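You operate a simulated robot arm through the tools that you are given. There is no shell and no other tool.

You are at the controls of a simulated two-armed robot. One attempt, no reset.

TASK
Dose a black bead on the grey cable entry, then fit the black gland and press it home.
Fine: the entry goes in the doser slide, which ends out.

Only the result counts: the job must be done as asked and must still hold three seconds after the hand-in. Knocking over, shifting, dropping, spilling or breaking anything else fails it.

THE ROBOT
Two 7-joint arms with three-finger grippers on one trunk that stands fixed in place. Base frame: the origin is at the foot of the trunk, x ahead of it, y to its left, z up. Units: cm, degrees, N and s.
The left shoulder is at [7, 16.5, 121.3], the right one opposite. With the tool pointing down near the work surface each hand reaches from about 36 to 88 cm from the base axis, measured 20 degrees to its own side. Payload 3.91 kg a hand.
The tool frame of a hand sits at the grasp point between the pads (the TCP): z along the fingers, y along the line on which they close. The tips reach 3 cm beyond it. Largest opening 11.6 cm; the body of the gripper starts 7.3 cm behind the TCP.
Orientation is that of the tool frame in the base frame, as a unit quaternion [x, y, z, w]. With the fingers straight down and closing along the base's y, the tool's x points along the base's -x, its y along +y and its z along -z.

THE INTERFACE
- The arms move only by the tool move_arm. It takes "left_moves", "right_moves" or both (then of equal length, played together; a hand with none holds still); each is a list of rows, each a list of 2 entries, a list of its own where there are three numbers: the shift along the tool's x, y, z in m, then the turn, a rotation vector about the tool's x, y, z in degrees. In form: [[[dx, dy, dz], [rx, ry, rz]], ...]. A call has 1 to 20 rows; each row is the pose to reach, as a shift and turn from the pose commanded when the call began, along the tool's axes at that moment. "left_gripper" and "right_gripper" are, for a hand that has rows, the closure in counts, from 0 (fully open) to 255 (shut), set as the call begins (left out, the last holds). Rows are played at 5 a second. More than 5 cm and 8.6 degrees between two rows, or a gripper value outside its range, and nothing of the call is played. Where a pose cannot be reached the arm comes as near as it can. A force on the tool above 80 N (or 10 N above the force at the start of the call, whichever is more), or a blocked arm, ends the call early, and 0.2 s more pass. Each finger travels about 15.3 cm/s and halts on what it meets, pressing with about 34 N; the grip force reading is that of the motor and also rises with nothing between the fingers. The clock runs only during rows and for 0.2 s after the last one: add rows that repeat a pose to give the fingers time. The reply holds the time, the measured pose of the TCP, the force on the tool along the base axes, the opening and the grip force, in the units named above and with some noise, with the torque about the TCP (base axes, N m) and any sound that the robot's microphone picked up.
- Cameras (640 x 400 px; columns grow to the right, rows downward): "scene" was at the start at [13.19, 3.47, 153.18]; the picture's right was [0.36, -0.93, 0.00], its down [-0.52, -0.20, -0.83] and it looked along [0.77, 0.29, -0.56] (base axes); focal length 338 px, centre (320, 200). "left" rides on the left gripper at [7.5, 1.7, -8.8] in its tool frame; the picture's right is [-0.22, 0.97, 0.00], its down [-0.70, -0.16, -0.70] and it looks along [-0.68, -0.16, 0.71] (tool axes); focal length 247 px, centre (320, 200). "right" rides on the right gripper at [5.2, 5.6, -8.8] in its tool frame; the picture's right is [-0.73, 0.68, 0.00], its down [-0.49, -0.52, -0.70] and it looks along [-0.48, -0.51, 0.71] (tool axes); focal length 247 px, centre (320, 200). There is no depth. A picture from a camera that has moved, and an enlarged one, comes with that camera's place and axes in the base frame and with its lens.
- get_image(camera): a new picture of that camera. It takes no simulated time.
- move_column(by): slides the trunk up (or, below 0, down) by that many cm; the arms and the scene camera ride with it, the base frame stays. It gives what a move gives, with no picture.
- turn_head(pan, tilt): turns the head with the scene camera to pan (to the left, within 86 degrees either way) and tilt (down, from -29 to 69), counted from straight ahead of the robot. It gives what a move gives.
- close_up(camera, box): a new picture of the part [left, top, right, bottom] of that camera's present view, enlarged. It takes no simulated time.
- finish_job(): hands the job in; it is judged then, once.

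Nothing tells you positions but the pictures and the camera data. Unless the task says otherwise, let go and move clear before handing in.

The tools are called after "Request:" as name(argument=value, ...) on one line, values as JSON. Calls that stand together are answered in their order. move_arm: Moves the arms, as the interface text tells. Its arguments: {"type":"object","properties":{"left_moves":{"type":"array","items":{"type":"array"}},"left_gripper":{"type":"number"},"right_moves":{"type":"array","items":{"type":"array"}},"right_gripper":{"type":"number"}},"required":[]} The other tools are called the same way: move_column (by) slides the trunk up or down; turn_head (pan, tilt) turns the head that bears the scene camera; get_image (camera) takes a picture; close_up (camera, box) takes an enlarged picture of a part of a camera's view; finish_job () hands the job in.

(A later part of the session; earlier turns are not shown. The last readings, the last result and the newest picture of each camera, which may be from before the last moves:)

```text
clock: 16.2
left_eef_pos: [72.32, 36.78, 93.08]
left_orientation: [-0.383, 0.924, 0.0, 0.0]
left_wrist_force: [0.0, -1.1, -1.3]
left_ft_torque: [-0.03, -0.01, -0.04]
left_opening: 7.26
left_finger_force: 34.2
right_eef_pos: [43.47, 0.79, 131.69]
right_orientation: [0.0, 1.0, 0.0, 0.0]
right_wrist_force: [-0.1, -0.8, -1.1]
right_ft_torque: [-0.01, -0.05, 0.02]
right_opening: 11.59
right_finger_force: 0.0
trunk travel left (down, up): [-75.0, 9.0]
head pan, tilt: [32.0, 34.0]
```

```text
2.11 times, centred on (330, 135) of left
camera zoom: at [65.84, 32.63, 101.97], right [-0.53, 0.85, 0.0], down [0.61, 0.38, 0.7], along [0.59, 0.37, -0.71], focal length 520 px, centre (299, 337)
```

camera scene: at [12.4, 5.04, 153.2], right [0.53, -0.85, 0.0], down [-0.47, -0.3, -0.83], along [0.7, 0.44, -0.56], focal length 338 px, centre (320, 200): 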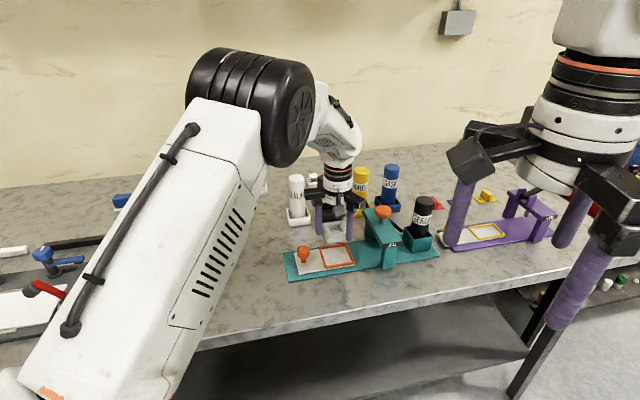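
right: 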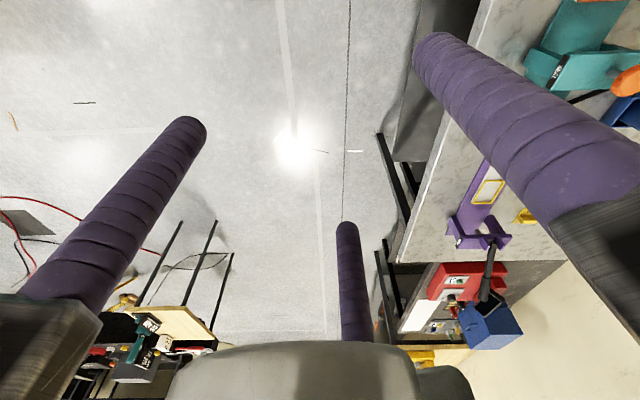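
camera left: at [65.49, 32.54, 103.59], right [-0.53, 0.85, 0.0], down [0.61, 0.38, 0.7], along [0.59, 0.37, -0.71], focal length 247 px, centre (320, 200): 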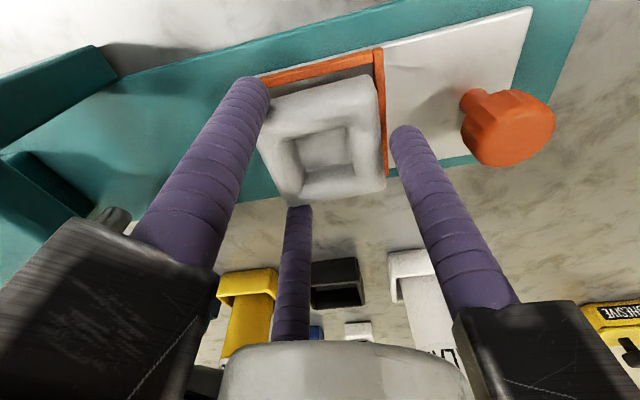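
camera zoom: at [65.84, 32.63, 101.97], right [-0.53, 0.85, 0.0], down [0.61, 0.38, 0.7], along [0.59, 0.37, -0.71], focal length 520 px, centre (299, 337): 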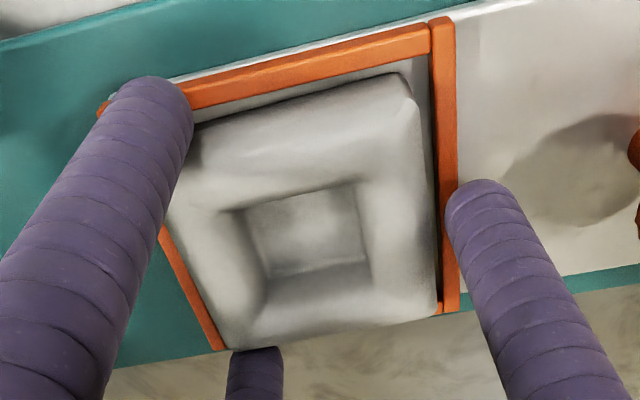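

No contact yet. I'll go down a couple more mm to feel for the seat.

Request:
move_arm(left_moves=[[[0, 0, 0.001], [0, 0, 0]], [[0, 0, 0.002], [0, 0, 0]], [[0, 0, 0.003], [0, 0, 0]], [[0, 0, 0.003], [0, 0, 0]]])

Request:
close_up(camera="scene", box=[280, 200, 380, 290])

Request:
close_up(camera="left", box=[220, 40, 440, 230])

```text
clock: 17.2
left_eef_pos: [72.29, 36.45, 93.16]
left_orientation: [-0.383, 0.924, 0.0, 0.002]
left_wrist_force: [-0.5, 2.3, 16.1]
left_ft_torque: [-0.12, 0.44, -0.03]
left_opening: 7.24
left_finger_force: 33.3
right_eef_pos: [43.2, 0.83, 131.88]
right_orientation: [0.0, 1.0, 0.0, 0.001]
right_wrist_force: [0.0, -0.1, 0.2]
right_ft_torque: [0.0, -0.02, 0.02]
right_opening: 11.61
right_finger_force: 0.0
trunk travel left (down, up): [-75.0, 9.0]
head pan, tilt: [32.0, 34.0]
```

```text
4.44 times, centred on (330, 245) of scene
camera zoom: at [12.19, 4.94, 153.23], right [0.53, -0.85, 0.0], down [-0.47, -0.3, -0.83], along [0.7, 0.44, -0.56], focal length 1504 px, centre (276, 0)
```

zoom: 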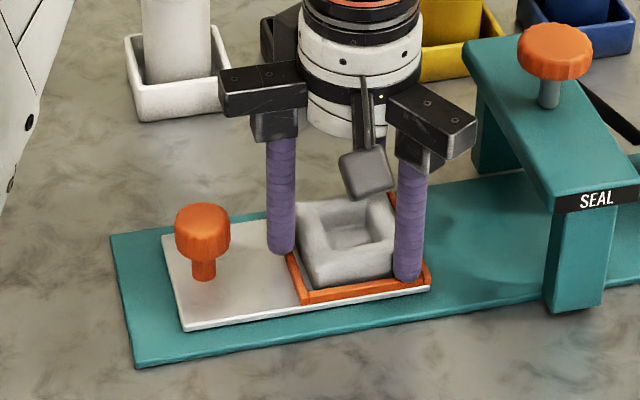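

```text
2.11 times, centred on (330, 135) of left
camera zoom: at [65.83, 32.55, 101.89], right [-0.53, 0.85, 0.0], down [0.6, 0.38, 0.7], along [0.6, 0.37, -0.71], focal length 520 px, centre (299, 337)
```

zoom: 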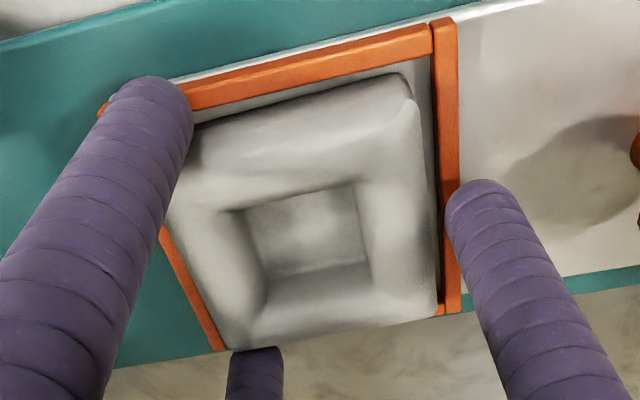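

Contact is about 16 N, with the entry's bottom inside the frame. I'll ease off the load and open just enough to clear, keeping away from the slide knob.

Request:
move_arm(left_moves=[[[0, 0, -0.002], [0, 0, 0]], [[0, 0, -0.002], [0, 0, 0]]])

Request:
move_arm(left_moves=[[[0, 0, 0], [0, 0, 0]], [[0, 0, 0], [0, 0, 0]], [[0, 0, 0], [0, 0, 0]]], left_gripper=62)

Request:
close_up(camera="scene", box=[280, 200, 380, 290])

Request:
close_up(camera="left", box=[220, 40, 440, 230])

```text
clock: 17.8
left_eef_pos: [72.26, 36.69, 93.04]
left_orientation: [-0.383, 0.924, 0.0, 0.001]
left_wrist_force: [1.0, 2.7, 11.1]
left_ft_torque: [-0.04, -0.23, 0.07]
left_opening: 7.22
left_finger_force: 33.9
right_eef_pos: [43.35, 0.84, 131.84]
right_orientation: [0.0, 1.0, -0.001, -0.001]
right_wrist_force: [-0.1, -1.2, 0.5]
right_ft_torque: [0.02, 0.04, 0.02]
right_opening: 11.6
right_finger_force: 0.1
trunk travel left (down, up): [-75.0, 9.0]
head pan, tilt: [32.0, 34.0]
```

```text
clock: 18.6
left_eef_pos: [72.27, 36.58, 92.82]
left_orientation: [-0.383, 0.924, 0.0, 0.0]
left_wrist_force: [0.3, 0.4, 0.2]
left_ft_torque: [0.03, 0.03, -0.01]
left_opening: 8.78
left_finger_force: 0.1
right_eef_pos: [43.48, 0.9, 131.78]
right_orientation: [0.0, 1.0, 0.0, 0.0]
right_wrist_force: [0.3, -0.3, 0.4]
right_ft_torque: [-0.02, -0.01, 0.0]
right_opening: 11.62
right_finger_force: 0.1
trunk travel left (down, up): [-75.0, 9.0]
head pan, tilt: [32.0, 34.0]
```

```text
4.44 times, centred on (330, 245) of scene
camera zoom: at [12.44, 5.01, 153.18], right [0.53, -0.85, 0.0], down [-0.47, -0.3, -0.83], along [0.7, 0.44, -0.56], focal length 1504 px, centre (276, 0)
```

zoom: 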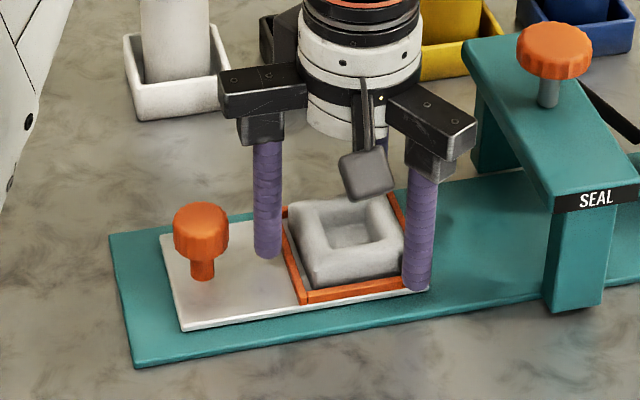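

```text
2.11 times, centred on (330, 135) of left
camera zoom: at [65.91, 32.54, 101.73], right [-0.53, 0.85, 0.0], down [0.61, 0.38, 0.7], along [0.59, 0.37, -0.71], focal length 520 px, centre (299, 337)
```

zoom: 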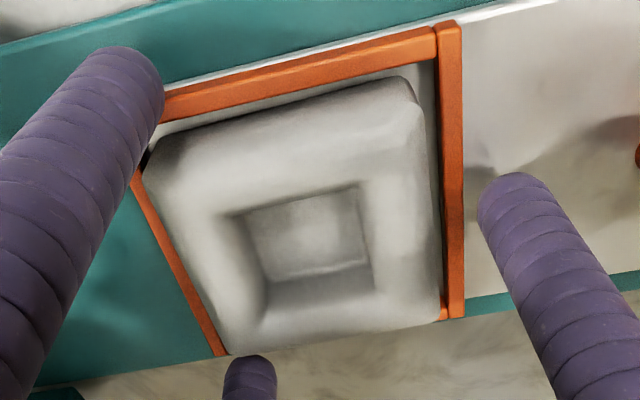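

The entry sits level in the orange frame. Next I'll raise the hand and move over the slide knob.

Request:
move_arm(left_moves=[[[0, 0, -0.02], [0, 0, 0]], [[0, 0, -0.05], [0, 0, 0]], [[0, 0.02, -0.072], [0, 0, 0]], [[0, 0.06, -0.072], [0, 0, 0]], [[0, 0.092, -0.072], [0, 0, 0]], [[0, 0.092, -0.072], [0, 0, 0]]])

Request:
get_image(camera="left")

Request:
close_up(camera="scene", box=[270, 170, 450, 290])

```text
clock: 20.0
left_eef_pos: [65.76, 43.13, 99.99]
left_orientation: [-0.383, 0.924, 0.0, 0.001]
left_wrist_force: [0.4, -0.6, 0.3]
left_ft_torque: [0.0, 0.02, 0.0]
left_opening: 8.76
left_finger_force: 0.0
right_eef_pos: [43.39, 0.73, 131.65]
right_orientation: [0.0, 1.0, 0.0, -0.001]
right_wrist_force: [-0.1, -0.6, -0.3]
right_ft_torque: [0.0, 0.03, 0.03]
right_opening: 11.6
right_finger_force: 0.0
trunk travel left (down, up): [-75.0, 9.0]
head pan, tilt: [32.0, 34.0]
```

```text
taken
camera left: at [59.33, 39.14, 108.89], right [-0.53, 0.85, 0.0], down [0.61, 0.38, 0.7], along [0.59, 0.37, -0.71], focal length 247 px, centre (320, 200)
```

left: 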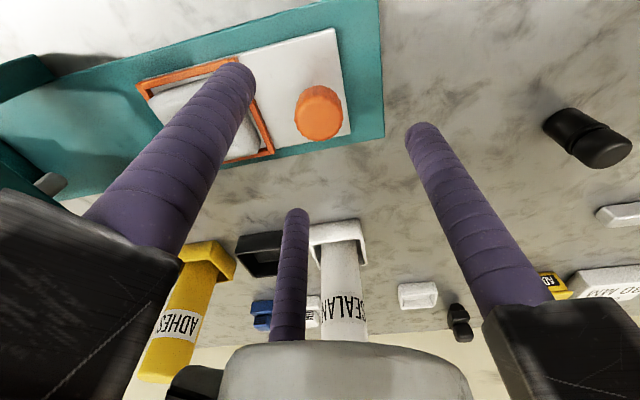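

```text
3.33 times, centred on (360, 230) of scene
camera zoom: at [12.49, 4.94, 153.19], right [0.53, -0.85, 0.0], down [-0.47, -0.3, -0.83], along [0.7, 0.44, -0.56], focal length 1128 px, centre (187, 100)
```

zoom: 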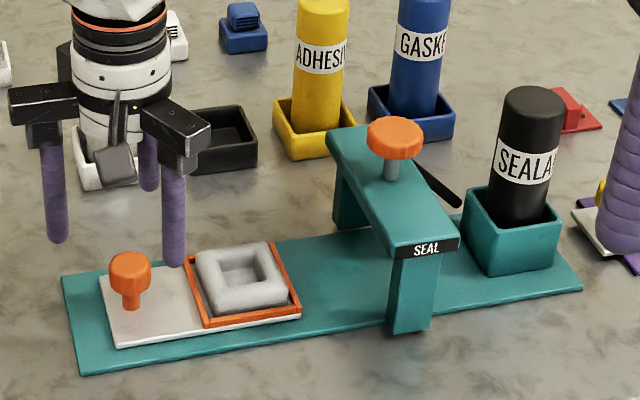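

The knob is right under the hand at p≈16.0. I'll narrow the jaws, go down around the knob, and close.

Request:
move_arm(left_moves=[[[0.001, 0, 0.02], [0, 0, 0]], [[0.001, 0, 0.04], [0, 0, 0]], [[0.001, 0, 0.055], [0, 0, 0]], [[0.001, 0, 0.055], [0, 0, 0]]], left_gripper=105)

Request:
get_image(camera="left")

Request:
close_up(camera="scene", box=[270, 190, 390, 290])

```text
clock: 21.0
left_eef_pos: [65.64, 42.95, 94.58]
left_orientation: [-0.383, 0.924, 0.0, 0.0]
left_wrist_force: [0.3, 0.4, 0.1]
left_ft_torque: [0.02, 0.01, 0.0]
left_opening: 6.81
left_finger_force: 0.1
right_eef_pos: [43.39, 0.78, 131.77]
right_orientation: [0.001, 1.0, 0.0, 0.0]
right_wrist_force: [0.0, 0.1, -0.2]
right_ft_torque: [0.02, 0.02, -0.02]
right_opening: 11.61
right_finger_force: 0.1
trunk travel left (down, up): [-75.0, 9.0]
head pan, tilt: [32.0, 34.0]
```

```text
taken
camera left: at [59.21, 39.05, 103.41], right [-0.53, 0.85, 0.0], down [0.61, 0.38, 0.7], along [0.59, 0.37, -0.71], focal length 247 px, centre (320, 200)
```

left: 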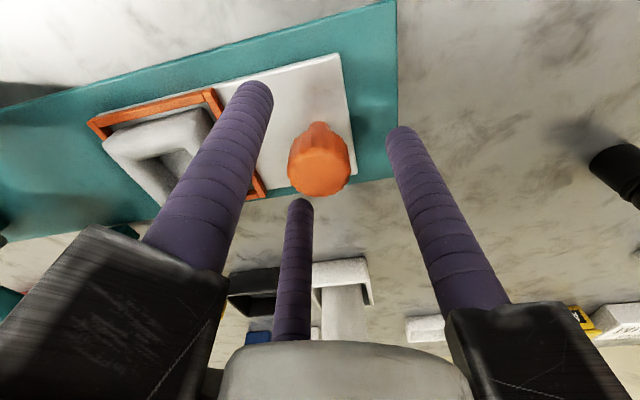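

```text
4.00 times, centred on (330, 240) of scene
camera zoom: at [12.42, 5.0, 153.2], right [0.53, -0.85, 0.0], down [-0.47, -0.3, -0.83], along [0.7, 0.44, -0.56], focal length 1353 px, centre (280, 40)
```

zoom: 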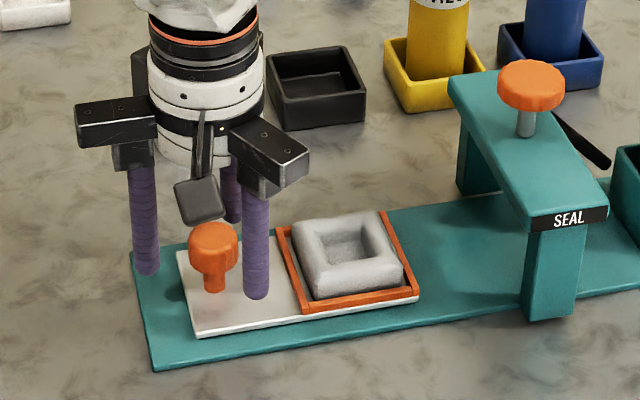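

The jaws surround the knob. I'll close on it.

Request:
move_arm(left_moves=[[[0, 0, 0], [0, 0, 0]], [[0, 0, 0], [0, 0, 0]], [[0, 0, 0], [0, 0, 0]]], left_gripper=255)

Request:
close_up(camera="scene", box=[270, 190, 390, 290])

```text
clock: 21.8
left_eef_pos: [65.72, 43.09, 94.56]
left_orientation: [-0.382, 0.924, 0.0, 0.0]
left_wrist_force: [5.1, 3.1, 1.3]
left_ft_torque: [0.09, -0.26, -0.1]
left_opening: 3.13
left_finger_force: 45.2
right_eef_pos: [43.54, 0.79, 131.81]
right_orientation: [0.0, 1.0, 0.001, -0.001]
right_wrist_force: [-0.8, -0.1, -0.5]
right_ft_torque: [0.03, 0.0, 0.03]
right_opening: 11.61
right_finger_force: 0.0
trunk travel left (down, up): [-75.0, 9.0]
head pan, tilt: [32.0, 34.0]
```

```text
4.00 times, centred on (330, 240) of scene
camera zoom: at [12.5, 5.05, 153.19], right [0.53, -0.85, 0.0], down [-0.47, -0.3, -0.83], along [0.7, 0.44, -0.56], focal length 1353 px, centre (280, 40)
```

zoom: 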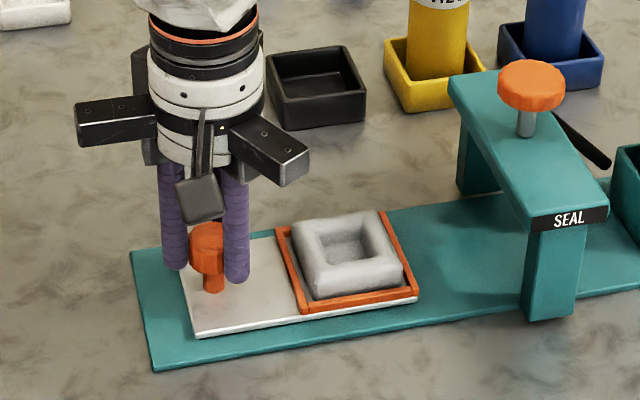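

The grip is firm on the knob. I'll push the slide in toward the press in small steps, watching force.

Request:
move_arm(left_moves=[[[-0.001, -0.01, 0], [0, 0, 0]], [[-0.001, -0.025, 0], [0, 0, 0]], [[-0.001, -0.04, 0], [0, 0, 0]], [[-0.001, -0.055, 0], [0, 0, 0]], [[-0.001, -0.07, 0], [0, 0, 0]], [[-0.001, -0.07, 0], [0, 0, 0]]])

Request:
close_up(camera="scene", box=[270, 170, 450, 290])

Request:
get_image(camera="left")

```text
clock: 23.2
left_eef_pos: [70.77, 38.21, 94.54]
left_orientation: [-0.382, 0.924, 0.001, 0.001]
left_wrist_force: [3.8, 2.3, 4.6]
left_ft_torque: [0.49, -0.34, -0.12]
left_opening: 3.13
left_finger_force: 45.4
right_eef_pos: [43.36, 0.8, 131.75]
right_orientation: [0.001, 1.0, 0.0, 0.0]
right_wrist_force: [0.0, -0.5, 0.8]
right_ft_torque: [-0.02, 0.0, -0.04]
right_opening: 11.63
right_finger_force: 0.0
trunk travel left (down, up): [-75.0, 9.0]
head pan, tilt: [32.0, 34.0]
```

```text
3.33 times, centred on (360, 230) of scene
camera zoom: at [12.43, 5.03, 153.19], right [0.53, -0.85, 0.0], down [-0.47, -0.3, -0.83], along [0.7, 0.44, -0.56], focal length 1128 px, centre (187, 100)
```

zoom: 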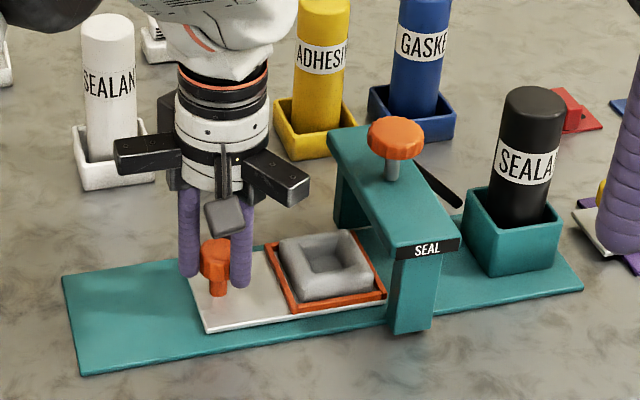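

```text
taken
camera left: at [64.34, 34.06, 103.41], right [-0.53, 0.85, 0.0], down [0.6, 0.38, 0.7], along [0.59, 0.37, -0.71], focal length 247 px, centre (320, 200)
```

left: 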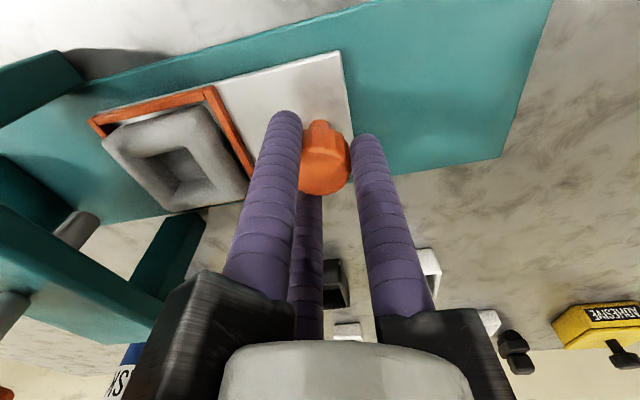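

The slide moves smoothly with little force and the doser stays put. I'll continue until the stop.

Request:
move_arm(left_moves=[[[-0.0005, -0.01, 0], [0, 0, 0]], [[-0.0005, -0.02, 0], [0, 0, 0]], [[-0.0005, -0.03, 0], [0, 0, 0]], [[-0.0005, -0.038, 0], [0, 0, 0]], [[-0.0005, -0.043, 0], [0, 0, 0]], [[-0.0005, -0.043, 0], [0, 0, 0]]])

Request:
close_up(camera="scene", box=[270, 170, 450, 290])

Request:
get_image(camera="left")

```text
clock: 24.6
left_eef_pos: [73.75, 35.16, 94.49]
left_orientation: [-0.382, 0.924, -0.001, -0.001]
left_wrist_force: [-2.3, -2.6, -2.7]
left_ft_torque: [-0.4, 0.45, 0.19]
left_opening: 3.14
left_finger_force: 45.1
right_eef_pos: [43.52, 0.9, 131.79]
right_orientation: [-0.001, 1.0, 0.001, 0.0]
right_wrist_force: [0.0, -0.2, -0.2]
right_ft_torque: [0.03, 0.02, 0.02]
right_opening: 11.59
right_finger_force: 0.1
trunk travel left (down, up): [-75.0, 9.0]
head pan, tilt: [32.0, 34.0]
```

```text
3.33 times, centred on (360, 230) of scene
camera zoom: at [12.44, 5.01, 153.19], right [0.53, -0.85, 0.0], down [-0.47, -0.3, -0.83], along [0.7, 0.44, -0.56], focal length 1128 px, centre (187, 100)
```

zoom: 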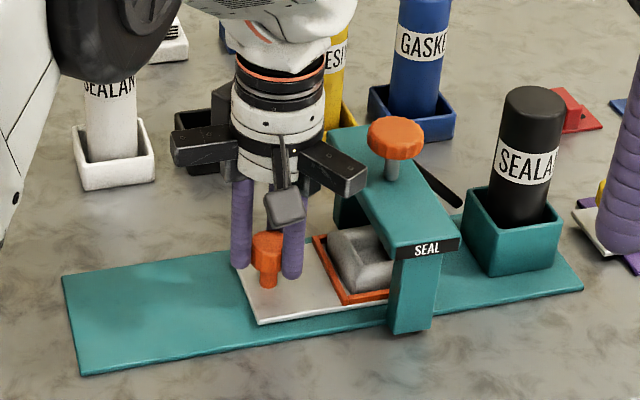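

```text
taken
camera left: at [67.35, 31.08, 103.43], right [-0.53, 0.85, 0.0], down [0.61, 0.38, 0.7], along [0.59, 0.37, -0.72], focal length 247 px, centre (320, 200)
```

left: 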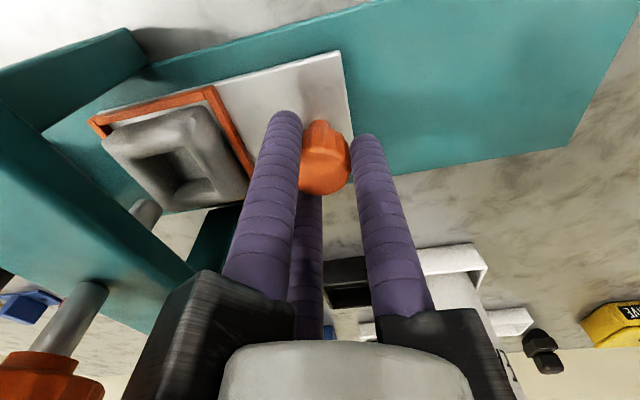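

The plunger axis is at p≈36.9 and the frame is at ≈36.3. I'll push on in 2 mm steps until it's under or meets the stop.

Request:
move_arm(left_moves=[[[0, -0.002, 0], [0, 0, 0]], [[0, -0.004, 0], [0, 0, 0]], [[0, -0.006, 0], [0, 0, 0]], [[0, -0.006, 0], [0, 0, 0]]])

Request:
get_image(camera="left")

Request:
close_up(camera="scene", box=[270, 170, 450, 290])

```text
clock: 25.6
left_eef_pos: [74.25, 34.66, 94.6]
left_orientation: [-0.382, 0.924, 0.0, 0.0]
left_wrist_force: [-7.3, -7.6, -6.5]
left_ft_torque: [-0.35, -0.21, -0.37]
left_opening: 3.15
left_finger_force: 45.0
right_eef_pos: [43.35, 0.71, 131.74]
right_orientation: [0.0, 1.0, 0.001, 0.0]
right_wrist_force: [0.8, 0.4, -0.4]
right_ft_torque: [0.01, 0.02, 0.0]
right_opening: 11.61
right_finger_force: 0.0
trunk travel left (down, up): [-75.0, 9.0]
head pan, tilt: [32.0, 34.0]
```

```text
taken
camera left: at [67.79, 30.63, 103.42], right [-0.53, 0.85, 0.0], down [0.61, 0.38, 0.7], along [0.59, 0.37, -0.71], focal length 247 px, centre (320, 200)
```

left: 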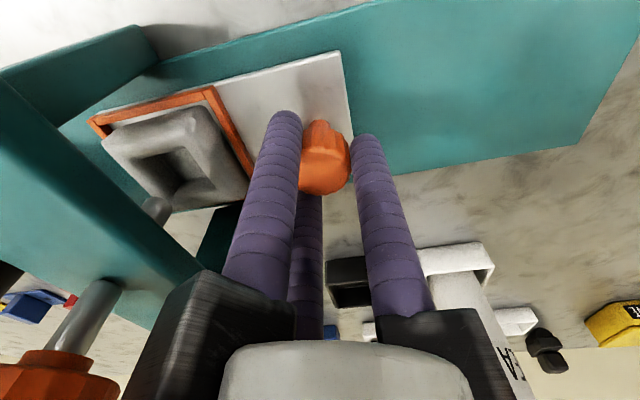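

```text
3.33 times, centred on (360, 230) of scene
camera zoom: at [12.4, 4.91, 153.19], right [0.53, -0.85, 0.0], down [-0.47, -0.3, -0.83], along [0.7, 0.44, -0.56], focal length 1128 px, centre (187, 100)
```

zoom: 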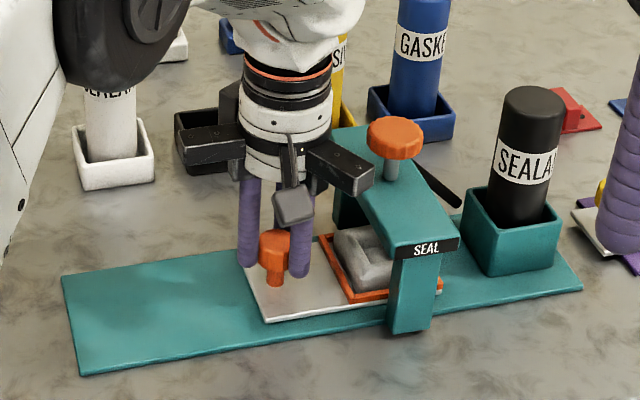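

The frame and plunger now agree within about 1 mm. I'll nudge 3 mm further to test for an end stop while relieving the side load.

Request:
move_arm(left_moves=[[[0.001, 0, 0.0005], [0, 0, 0]], [[0.001, -0.0015, 0.0005], [0, 0, 0]], [[0.001, -0.003, 0.0005], [0, 0, 0]], [[0.001, -0.003, 0.0005], [0, 0, 0]]])

Request:
get_image(camera="left")

```text
clock: 26.6
left_eef_pos: [74.28, 34.8, 94.64]
left_orientation: [-0.383, 0.924, 0.001, -0.001]
left_wrist_force: [-13.9, -2.0, -6.1]
left_ft_torque: [0.2, -0.01, 0.05]
left_opening: 3.11
left_finger_force: 44.8
right_eef_pos: [43.22, 0.88, 131.79]
right_orientation: [0.0, 1.0, 0.001, 0.0]
right_wrist_force: [-0.3, 0.0, 0.7]
right_ft_torque: [-0.03, -0.02, 0.0]
right_opening: 11.61
right_finger_force: 0.2
trunk travel left (down, up): [-75.0, 9.0]
head pan, tilt: [32.0, 34.0]
```

```text
taken
camera left: at [67.81, 30.6, 103.42], right [-0.53, 0.85, 0.0], down [0.61, 0.38, 0.7], along [0.59, 0.37, -0.71], focal length 247 px, centre (320, 200)
```

left: 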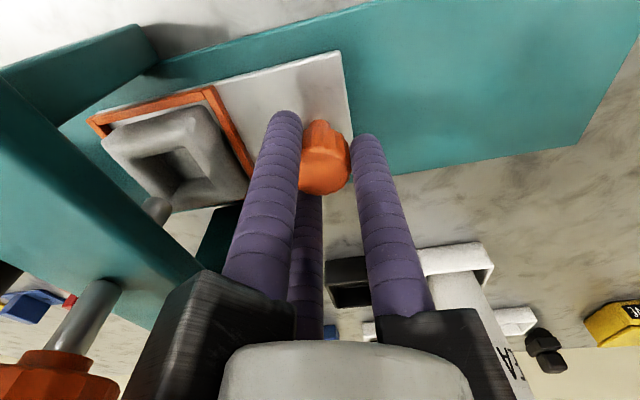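

The end stop is felt and the slide is fully in. I'll relax, release the knob and rise clear.

Request:
move_arm(left_moves=[[[0, 0.003, 0], [0, 0, 0]], [[0, 0.003, 0], [0, 0, 0]]])

Request:
move_arm(left_moves=[[[0, 0, 0], [0, 0, 0]], [[0, 0, 0], [0, 0, 0]], [[0, 0, -0.03], [0, 0, 0]], [[0, 0, -0.07], [0, 0, 0]], [[0, 0, -0.11], [0, 0, 0]], [[0, 0, -0.145], [0, 0, 0]], [[0, 0, -0.145], [0, 0, 0]]], left_gripper=115)

Request:
get_image(camera="left")

Request:
close_up(camera="scene", box=[270, 170, 450, 290])

```text
clock: 27.2
left_eef_pos: [74.24, 34.75, 94.48]
left_orientation: [-0.382, 0.924, 0.0, 0.0]
left_wrist_force: [-9.0, -3.2, -6.7]
left_ft_torque: [0.0, 0.72, 0.08]
left_opening: 3.16
left_finger_force: 45.0
right_eef_pos: [43.4, 0.82, 131.72]
right_orientation: [-0.001, 1.0, 0.0, 0.001]
right_wrist_force: [0.7, -0.6, -0.2]
right_ft_torque: [-0.01, -0.04, -0.02]
right_opening: 11.62
right_finger_force: 0.0
trunk travel left (down, up): [-75.0, 9.0]
head pan, tilt: [32.0, 34.0]
```

```text
clock: 28.8
left_eef_pos: [74.16, 34.54, 109.11]
left_orientation: [-0.382, 0.924, 0.0, 0.0]
left_wrist_force: [0.2, -1.3, -0.3]
left_ft_torque: [-0.01, -0.01, 0.03]
left_opening: 6.39
left_finger_force: 0.0
right_eef_pos: [43.43, 0.88, 131.64]
right_orientation: [0.0, 1.0, 0.001, -0.001]
right_wrist_force: [1.0, -0.1, -0.3]
right_ft_torque: [0.03, 0.02, -0.03]
right_opening: 11.59
right_finger_force: 0.1
trunk travel left (down, up): [-75.0, 9.0]
head pan, tilt: [32.0, 34.0]
```

```text
taken
camera left: at [67.74, 30.54, 117.98], right [-0.53, 0.85, 0.0], down [0.61, 0.38, 0.7], along [0.59, 0.37, -0.71], focal length 247 px, centre (320, 200)
```

left: 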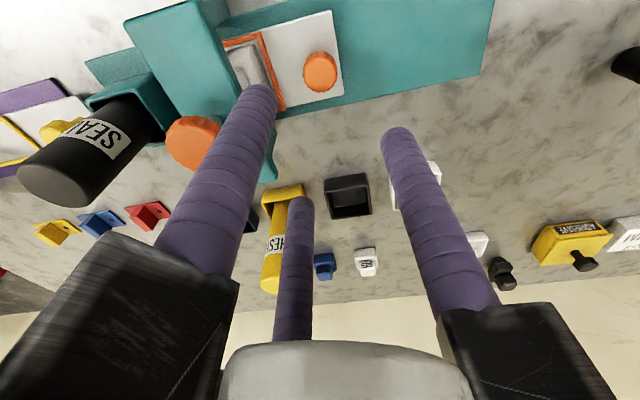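

```text
3.33 times, centred on (360, 230) of scene
camera zoom: at [12.49, 5.03, 153.19], right [0.53, -0.85, 0.0], down [-0.47, -0.3, -0.83], along [0.7, 0.44, -0.56], focal length 1128 px, centre (187, 100)
```

zoom: 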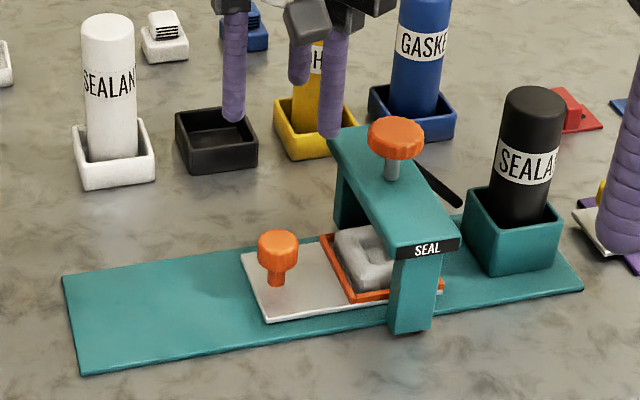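

Slide stays in. Next I'll close the fingers and move over the doser's plunger knob at p≈37, q≈76.9.

Request:
move_arm(left_moves=[[[0, 0, 0], [0, 0, 0]], [[0, 0, 0], [0, 0, 0]], [[0, -0.03, 0], [0, 0, 0]], [[0, -0.06, 0], [0, 0, 0]], [[0, -0.0905, 0], [0, 0, 0]], [[0, -0.0905, 0], [0, 0, 0]]], left_gripper=255)

Request:
get_image(camera="left")

Request:
close_up(camera="scene", box=[290, 130, 450, 290])

```text
clock: 30.2
left_eef_pos: [80.75, 28.12, 109.07]
left_orientation: [-0.383, 0.924, 0.0, 0.0]
left_wrist_force: [-0.4, -0.1, 0.7]
left_ft_torque: [0.03, -0.04, -0.03]
left_opening: 0.9
left_finger_force: 34.4
right_eef_pos: [43.3, 0.83, 131.83]
right_orientation: [0.0, 1.0, 0.0, -0.001]
right_wrist_force: [0.5, -0.1, 0.2]
right_ft_torque: [0.02, -0.02, 0.04]
right_opening: 11.6
right_finger_force: 0.1
trunk travel left (down, up): [-75.0, 9.0]
head pan, tilt: [32.0, 34.0]
```

```text
taken
camera left: at [74.31, 24.2, 117.96], right [-0.53, 0.85, 0.0], down [0.61, 0.38, 0.7], along [0.59, 0.37, -0.71], focal length 247 px, centre (320, 200)
```

left: 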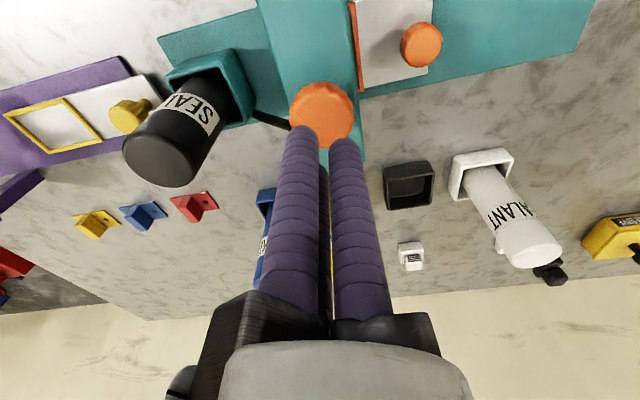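

```text
2.50 times, centred on (370, 210) of scene
camera zoom: at [12.37, 5.04, 153.2], right [0.53, -0.85, 0.0], down [-0.47, -0.3, -0.83], along [0.7, 0.44, -0.56], focal length 846 px, centre (195, 175)
```

zoom: 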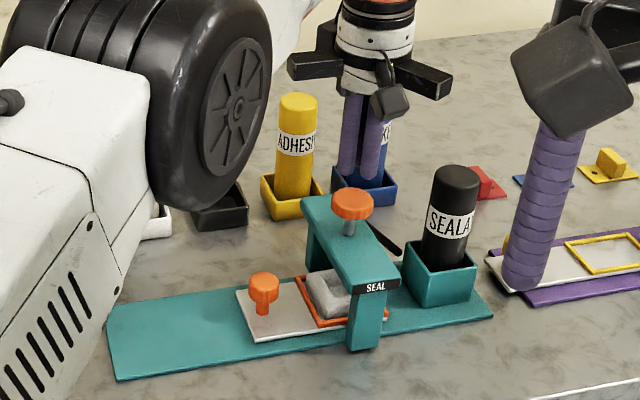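

The plunger knob is centred under the fingers. I'll lower to contact and then press in small steps.

Request:
move_arm(left_moves=[[[0.001, 0.002, 0.015], [0, 0, 0]], [[0.001, 0.002, 0.03], [0, 0, 0]], [[0.001, 0.002, 0.034], [0, 0, 0]], [[0.001, 0.002, 0.038], [0, 0, 0]], [[0.001, 0.002, 0.042], [0, 0, 0]]])

Request:
get_image(camera="left")

Request:
close_up(camera="scene", box=[310, 150, 430, 280])

```text
clock: 31.4
left_eef_pos: [80.42, 28.35, 104.81]
left_orientation: [-0.383, 0.924, 0.001, 0.0]
left_wrist_force: [0.9, 0.1, 1.9]
left_ft_torque: [0.0, 0.0, 0.0]
left_opening: 0.86
left_finger_force: 45.1
right_eef_pos: [43.37, 0.91, 131.74]
right_orientation: [0.0, 1.0, 0.0, -0.001]
right_wrist_force: [-0.5, -1.0, -0.1]
right_ft_torque: [0.01, 0.02, 0.02]
right_opening: 11.57
right_finger_force: 0.0
trunk travel left (down, up): [-75.0, 9.0]
head pan, tilt: [32.0, 34.0]
```

```text
taken
camera left: at [73.91, 24.28, 113.72], right [-0.53, 0.85, 0.0], down [0.61, 0.38, 0.7], along [0.59, 0.37, -0.71], focal length 247 px, centre (320, 200)
```

left: 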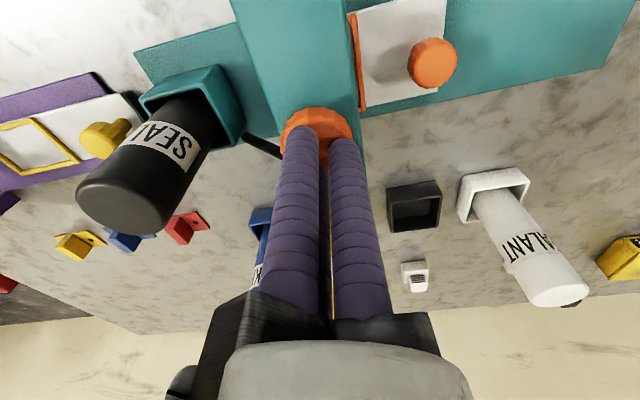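

```text
3.08 times, centred on (370, 215) of scene
camera zoom: at [12.41, 4.99, 153.2], right [0.53, -0.85, 0.0], down [-0.47, -0.3, -0.83], along [0.7, 0.44, -0.56], focal length 1041 px, centre (166, 154)
```

zoom: 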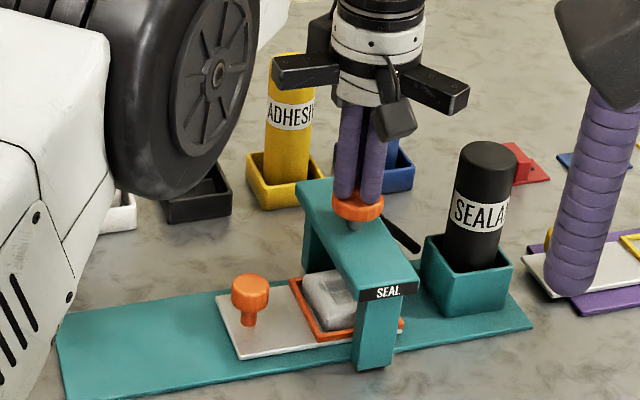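

Contact at tip z≈101.8. I'll press the plunger down step by step.

Request:
move_arm(left_moves=[[[0, 0, 0.003], [0, 0, 0]], [[0, 0, 0.006], [0, 0, 0]], [[0, 0, 0.009], [0, 0, 0]], [[0, 0, 0.012], [0, 0, 0]]])

Request:
close_up(camera="scene", box=[310, 150, 430, 280])

```text
clock: 32.4
left_eef_pos: [80.4, 28.37, 103.84]
left_orientation: [-0.382, 0.924, 0.0, 0.002]
left_wrist_force: [-1.4, 0.3, 8.5]
left_ft_torque: [-0.02, 0.05, 0.01]
left_opening: 0.91
left_finger_force: 44.6
right_eef_pos: [43.29, 0.81, 131.86]
right_orientation: [0.0, 1.0, 0.001, 0.0]
right_wrist_force: [-0.5, -0.3, -0.3]
right_ft_torque: [0.0, 0.02, -0.02]
right_opening: 11.61
right_finger_force: 0.0
trunk travel left (down, up): [-75.0, 9.0]
head pan, tilt: [32.0, 34.0]
heard: click
```

```text
3.08 times, centred on (370, 215) of scene
camera zoom: at [12.29, 4.96, 153.22], right [0.53, -0.85, 0.0], down [-0.47, -0.3, -0.83], along [0.7, 0.44, -0.56], focal length 1041 px, centre (166, 154)
```

zoom: 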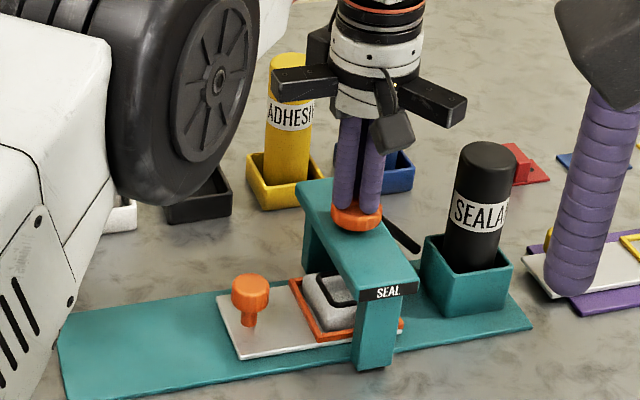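

A click sounded and a black bead has appeared on the entry. I'll rise straight up and go back over the slide knob.

Request:
move_arm(left_moves=[[[0, 0, -0.02], [0, 0, 0]], [[0, 0, -0.05], [0, 0, 0]], [[0, 0.0, -0.053], [0, 0, 0]], [[0, 0.04, -0.053], [0, 0, 0]], [[0, 0.075, -0.053], [0, 0, 0]], [[0, 0.089, -0.053], [0, 0, 0]], [[0, 0.089, -0.053], [0, 0, 0]]])

Request:
get_image(camera="left")

Request:
close_up(camera="scene", box=[290, 150, 430, 280])

```text
clock: 34.0
left_eef_pos: [74.13, 34.75, 108.96]
left_orientation: [-0.383, 0.924, 0.0, -0.001]
left_wrist_force: [-0.6, 0.0, 0.0]
left_ft_torque: [0.03, 0.02, 0.03]
left_opening: 0.92
left_finger_force: 45.1
right_eef_pos: [43.32, 0.79, 131.65]
right_orientation: [-0.001, 1.0, 0.001, 0.0]
right_wrist_force: [-0.6, -0.2, 0.2]
right_ft_torque: [0.02, 0.01, 0.01]
right_opening: 11.6
right_finger_force: 0.1
trunk travel left (down, up): [-75.0, 9.0]
head pan, tilt: [32.0, 34.0]
```

```text
taken
camera left: at [67.62, 30.63, 117.91], right [-0.53, 0.85, 0.0], down [0.61, 0.38, 0.7], along [0.59, 0.37, -0.71], focal length 247 px, centre (320, 200)
```

left: 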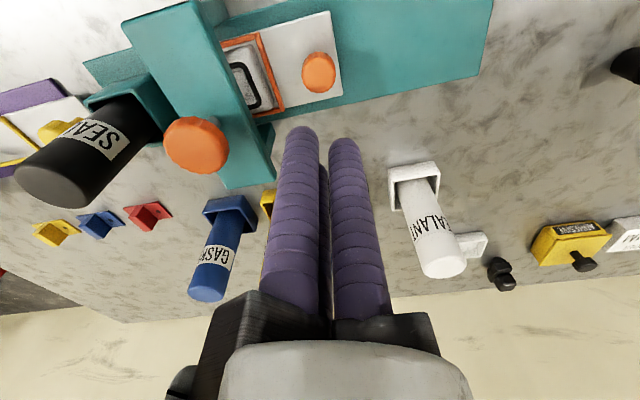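

```text
3.08 times, centred on (360, 215) of scene
camera zoom: at [12.42, 5.01, 153.19], right [0.53, -0.85, 0.0], down [-0.47, -0.3, -0.83], along [0.7, 0.44, -0.56], focal length 1041 px, centre (197, 154)
```

zoom: 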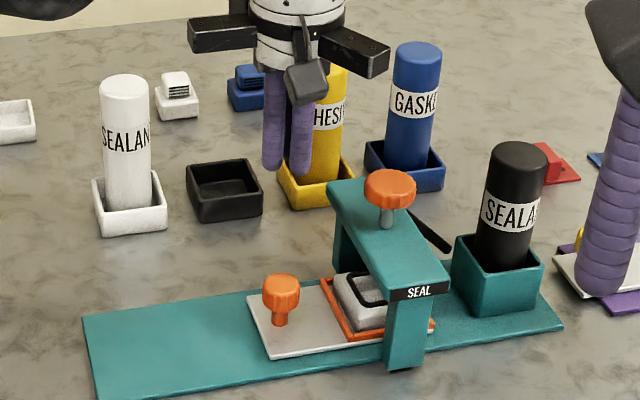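

The black bead runs around the entry's rim. Before pulling the slide out, I'll take another look at the candidates for the black gland.

Request:
close_up(camera="left", box=[450, 220, 580, 310])

Request:
close_up(camera="left", box=[210, 20, 350, 120])

Request:
turn_head(pan=20, tilt=34)

Request:
close_up(camera="scene", box=[60, 150, 220, 330])

```text
4.44 times, centred on (515, 265) of left
camera zoom: at [67.62, 30.63, 117.91], right [-0.53, 0.85, 0.0], down [0.61, 0.38, 0.7], along [0.59, 0.37, -0.71], focal length 1098 px, centre (-547, -89)
```

zoom: 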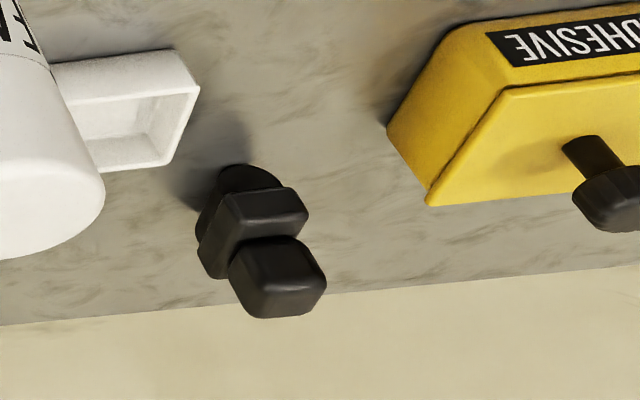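

```text
4.00 times, centred on (280, 70) of left
camera zoom: at [67.62, 30.63, 117.91], right [-0.53, 0.85, 0.0], down [0.61, 0.38, 0.7], along [0.59, 0.37, -0.71], focal length 988 px, centre (480, 720)
```

zoom: 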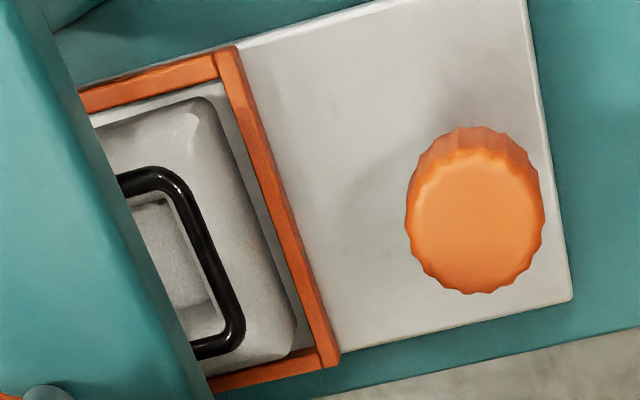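

```text
clock: 34.8
left_eef_pos: [74.09, 34.7, 108.93]
left_orientation: [-0.382, 0.924, 0.001, 0.0]
left_wrist_force: [0.2, 0.0, 0.1]
left_ft_torque: [-0.01, -0.02, -0.01]
left_opening: 0.92
left_finger_force: 44.9
right_eef_pos: [43.34, 0.92, 131.83]
right_orientation: [0.0, 1.0, 0.0, 0.0]
right_wrist_force: [-0.2, -0.3, 0.3]
right_ft_torque: [0.02, 0.03, 0.04]
right_opening: 11.63
right_finger_force: 0.2
trunk travel left (down, up): [-75.0, 9.0]
head pan, tilt: [20.0, 34.0]
```

```text
2.22 times, centred on (140, 240) of scene
camera zoom: at [13.23, 3.36, 153.19], right [0.34, -0.94, 0.0], down [-0.53, -0.19, -0.83], along [0.78, 0.28, -0.56], focal length 752 px, centre (720, 111)
```

zoom: 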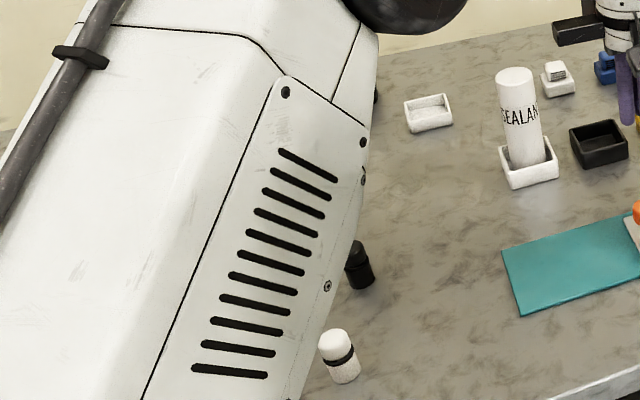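

The far-back black part looks square-flanged but lies about 125 cm out, beyond reach; I'll check that again later. First I'll bring the slide back out by gripping its knob.

Request:
move_arm(left_moves=[[[0, -0.001, 0], [0, 0, 0]], [[0, -0.001, 0.0], [0, 0, 0]], [[0, -0.001, 0.04], [0, 0, 0]], [[0, -0.001, 0.08], [0, 0, 0]], [[0, -0.001, 0.11], [0, 0, 0]], [[0, -0.001, 0.13], [0, 0, 0]], [[0, -0.001, 0.144], [0, 0, 0]], [[0, -0.001, 0.144], [0, 0, 0]]], left_gripper=105)

Request:
get_image(camera="left")

```text
clock: 36.5
left_eef_pos: [74.21, 34.42, 94.44]
left_orientation: [-0.383, 0.924, 0.001, 0.001]
left_wrist_force: [0.5, -0.9, 0.2]
left_ft_torque: [0.01, 0.0, -0.01]
left_opening: 6.82
left_finger_force: 0.1
right_eef_pos: [43.37, 0.86, 131.82]
right_orientation: [0.001, 1.0, 0.0, 0.0]
right_wrist_force: [0.7, 0.0, -0.7]
right_ft_torque: [-0.02, 0.01, -0.02]
right_opening: 11.61
right_finger_force: 0.0
trunk travel left (down, up): [-75.0, 9.0]
head pan, tilt: [20.0, 34.0]
```

```text
taken
camera left: at [67.69, 30.42, 103.35], right [-0.53, 0.85, 0.0], down [0.6, 0.38, 0.7], along [0.59, 0.37, -0.71], focal length 247 px, centre (320, 200)
```

left: 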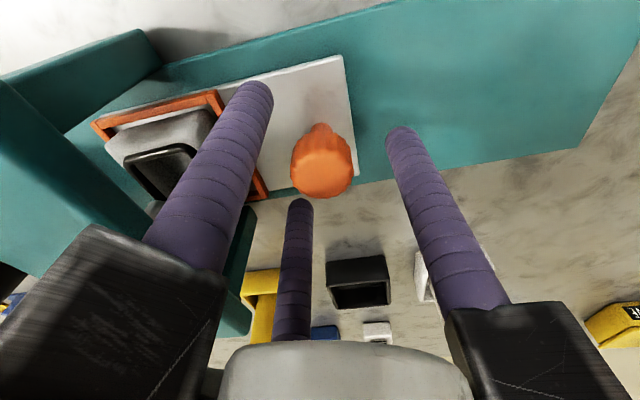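

The knob is between the jaws. I'll close on it, then pull the slide out 12 cm smoothly.

Request:
move_arm(left_moves=[[[0, 0, 0], [0, 0, 0]], [[0, 0, 0], [0, 0, 0]], [[0, 0, 0], [0, 0, 0]], [[0, 0.008, 0], [0, 0, 0]], [[0, 0.02, 0], [0, 0, 0]], [[0, 0.035, 0], [0, 0, 0]], [[0, 0.05, 0], [0, 0, 0]], [[0, 0.065, 0], [0, 0, 0]], [[0, 0.065, 0], [0, 0, 0]]], left_gripper=255)

Request:
close_up(camera="scene", box=[220, 150, 420, 290])

```text
clock: 38.5
left_eef_pos: [69.51, 39.49, 94.37]
left_orientation: [-0.383, 0.924, 0.0, 0.0]
left_wrist_force: [9.1, 11.0, 2.7]
left_ft_torque: [0.42, -0.84, -0.03]
left_opening: 3.14
left_finger_force: 44.8
right_eef_pos: [43.51, 1.05, 131.76]
right_orientation: [0.0, 1.0, 0.0, -0.001]
right_wrist_force: [-0.8, -1.0, -0.2]
right_ft_torque: [0.02, -0.02, 0.01]
right_opening: 11.62
right_finger_force: 0.0
trunk travel left (down, up): [-75.0, 9.0]
head pan, tilt: [20.0, 34.0]
```

```text
2.86 times, centred on (320, 220) of scene
camera zoom: at [13.37, 3.5, 153.18], right [0.34, -0.94, 0.0], down [-0.53, -0.19, -0.83], along [0.78, 0.28, -0.56], focal length 967 px, centre (320, 143)
```

zoom: 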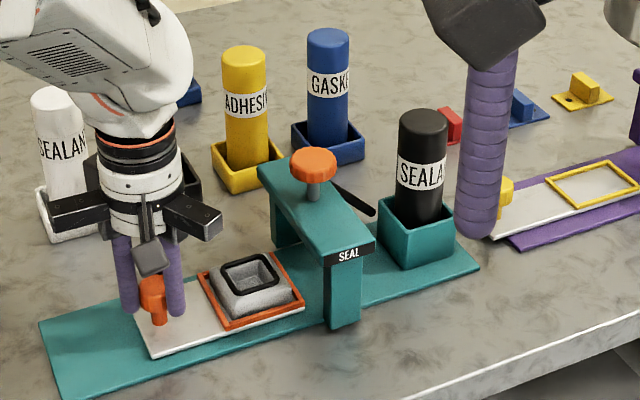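

Slide is coming out. I'll correct the side load slightly and pull the rest of the way to the stop.

Request:
move_arm(left_moves=[[[-0.0015, 0.01, 0], [0, 0, 0]], [[-0.0015, 0.025, 0], [0, 0, 0]], [[-0.0015, 0.04, 0], [0, 0, 0]], [[-0.0015, 0.05, 0], [0, 0, 0]], [[-0.0015, 0.057, 0], [0, 0, 0]], [[-0.0015, 0.057, 0], [0, 0, 0]]])

Request:
get_image(camera="left")

Request:
close_up(camera="scene", box=[220, 150, 420, 290])

```text
clock: 40.0
left_eef_pos: [65.8, 43.13, 94.5]
left_orientation: [-0.382, 0.924, 0.001, 0.001]
left_wrist_force: [8.8, -4.9, -1.0]
left_ft_torque: [-0.25, -0.26, -0.01]
left_opening: 3.12
left_finger_force: 45.0
right_eef_pos: [43.54, 0.72, 131.7]
right_orientation: [0.002, 1.0, 0.001, -0.001]
right_wrist_force: [0.0, 0.1, -0.5]
right_ft_torque: [-0.02, -0.02, -0.03]
right_opening: 11.61
right_finger_force: 0.1
trunk travel left (down, up): [-75.0, 9.0]
head pan, tilt: [20.0, 34.0]
```

```text
taken
camera left: at [59.3, 39.12, 103.34], right [-0.53, 0.85, 0.0], down [0.61, 0.38, 0.7], along [0.59, 0.37, -0.71], focal length 247 px, centre (320, 200)
```

left: 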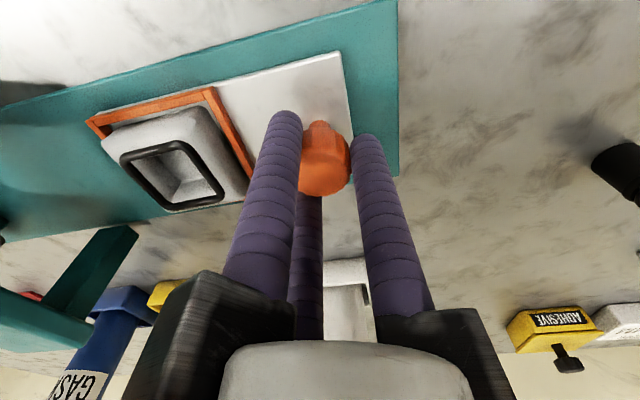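

```text
2.86 times, centred on (320, 220) of scene
camera zoom: at [13.4, 3.25, 153.18], right [0.34, -0.94, 0.0], down [-0.53, -0.19, -0.83], along [0.78, 0.28, -0.56], focal length 967 px, centre (320, 143)
```

zoom: 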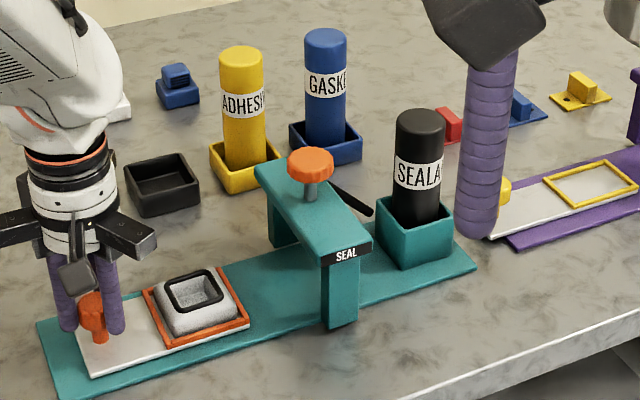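

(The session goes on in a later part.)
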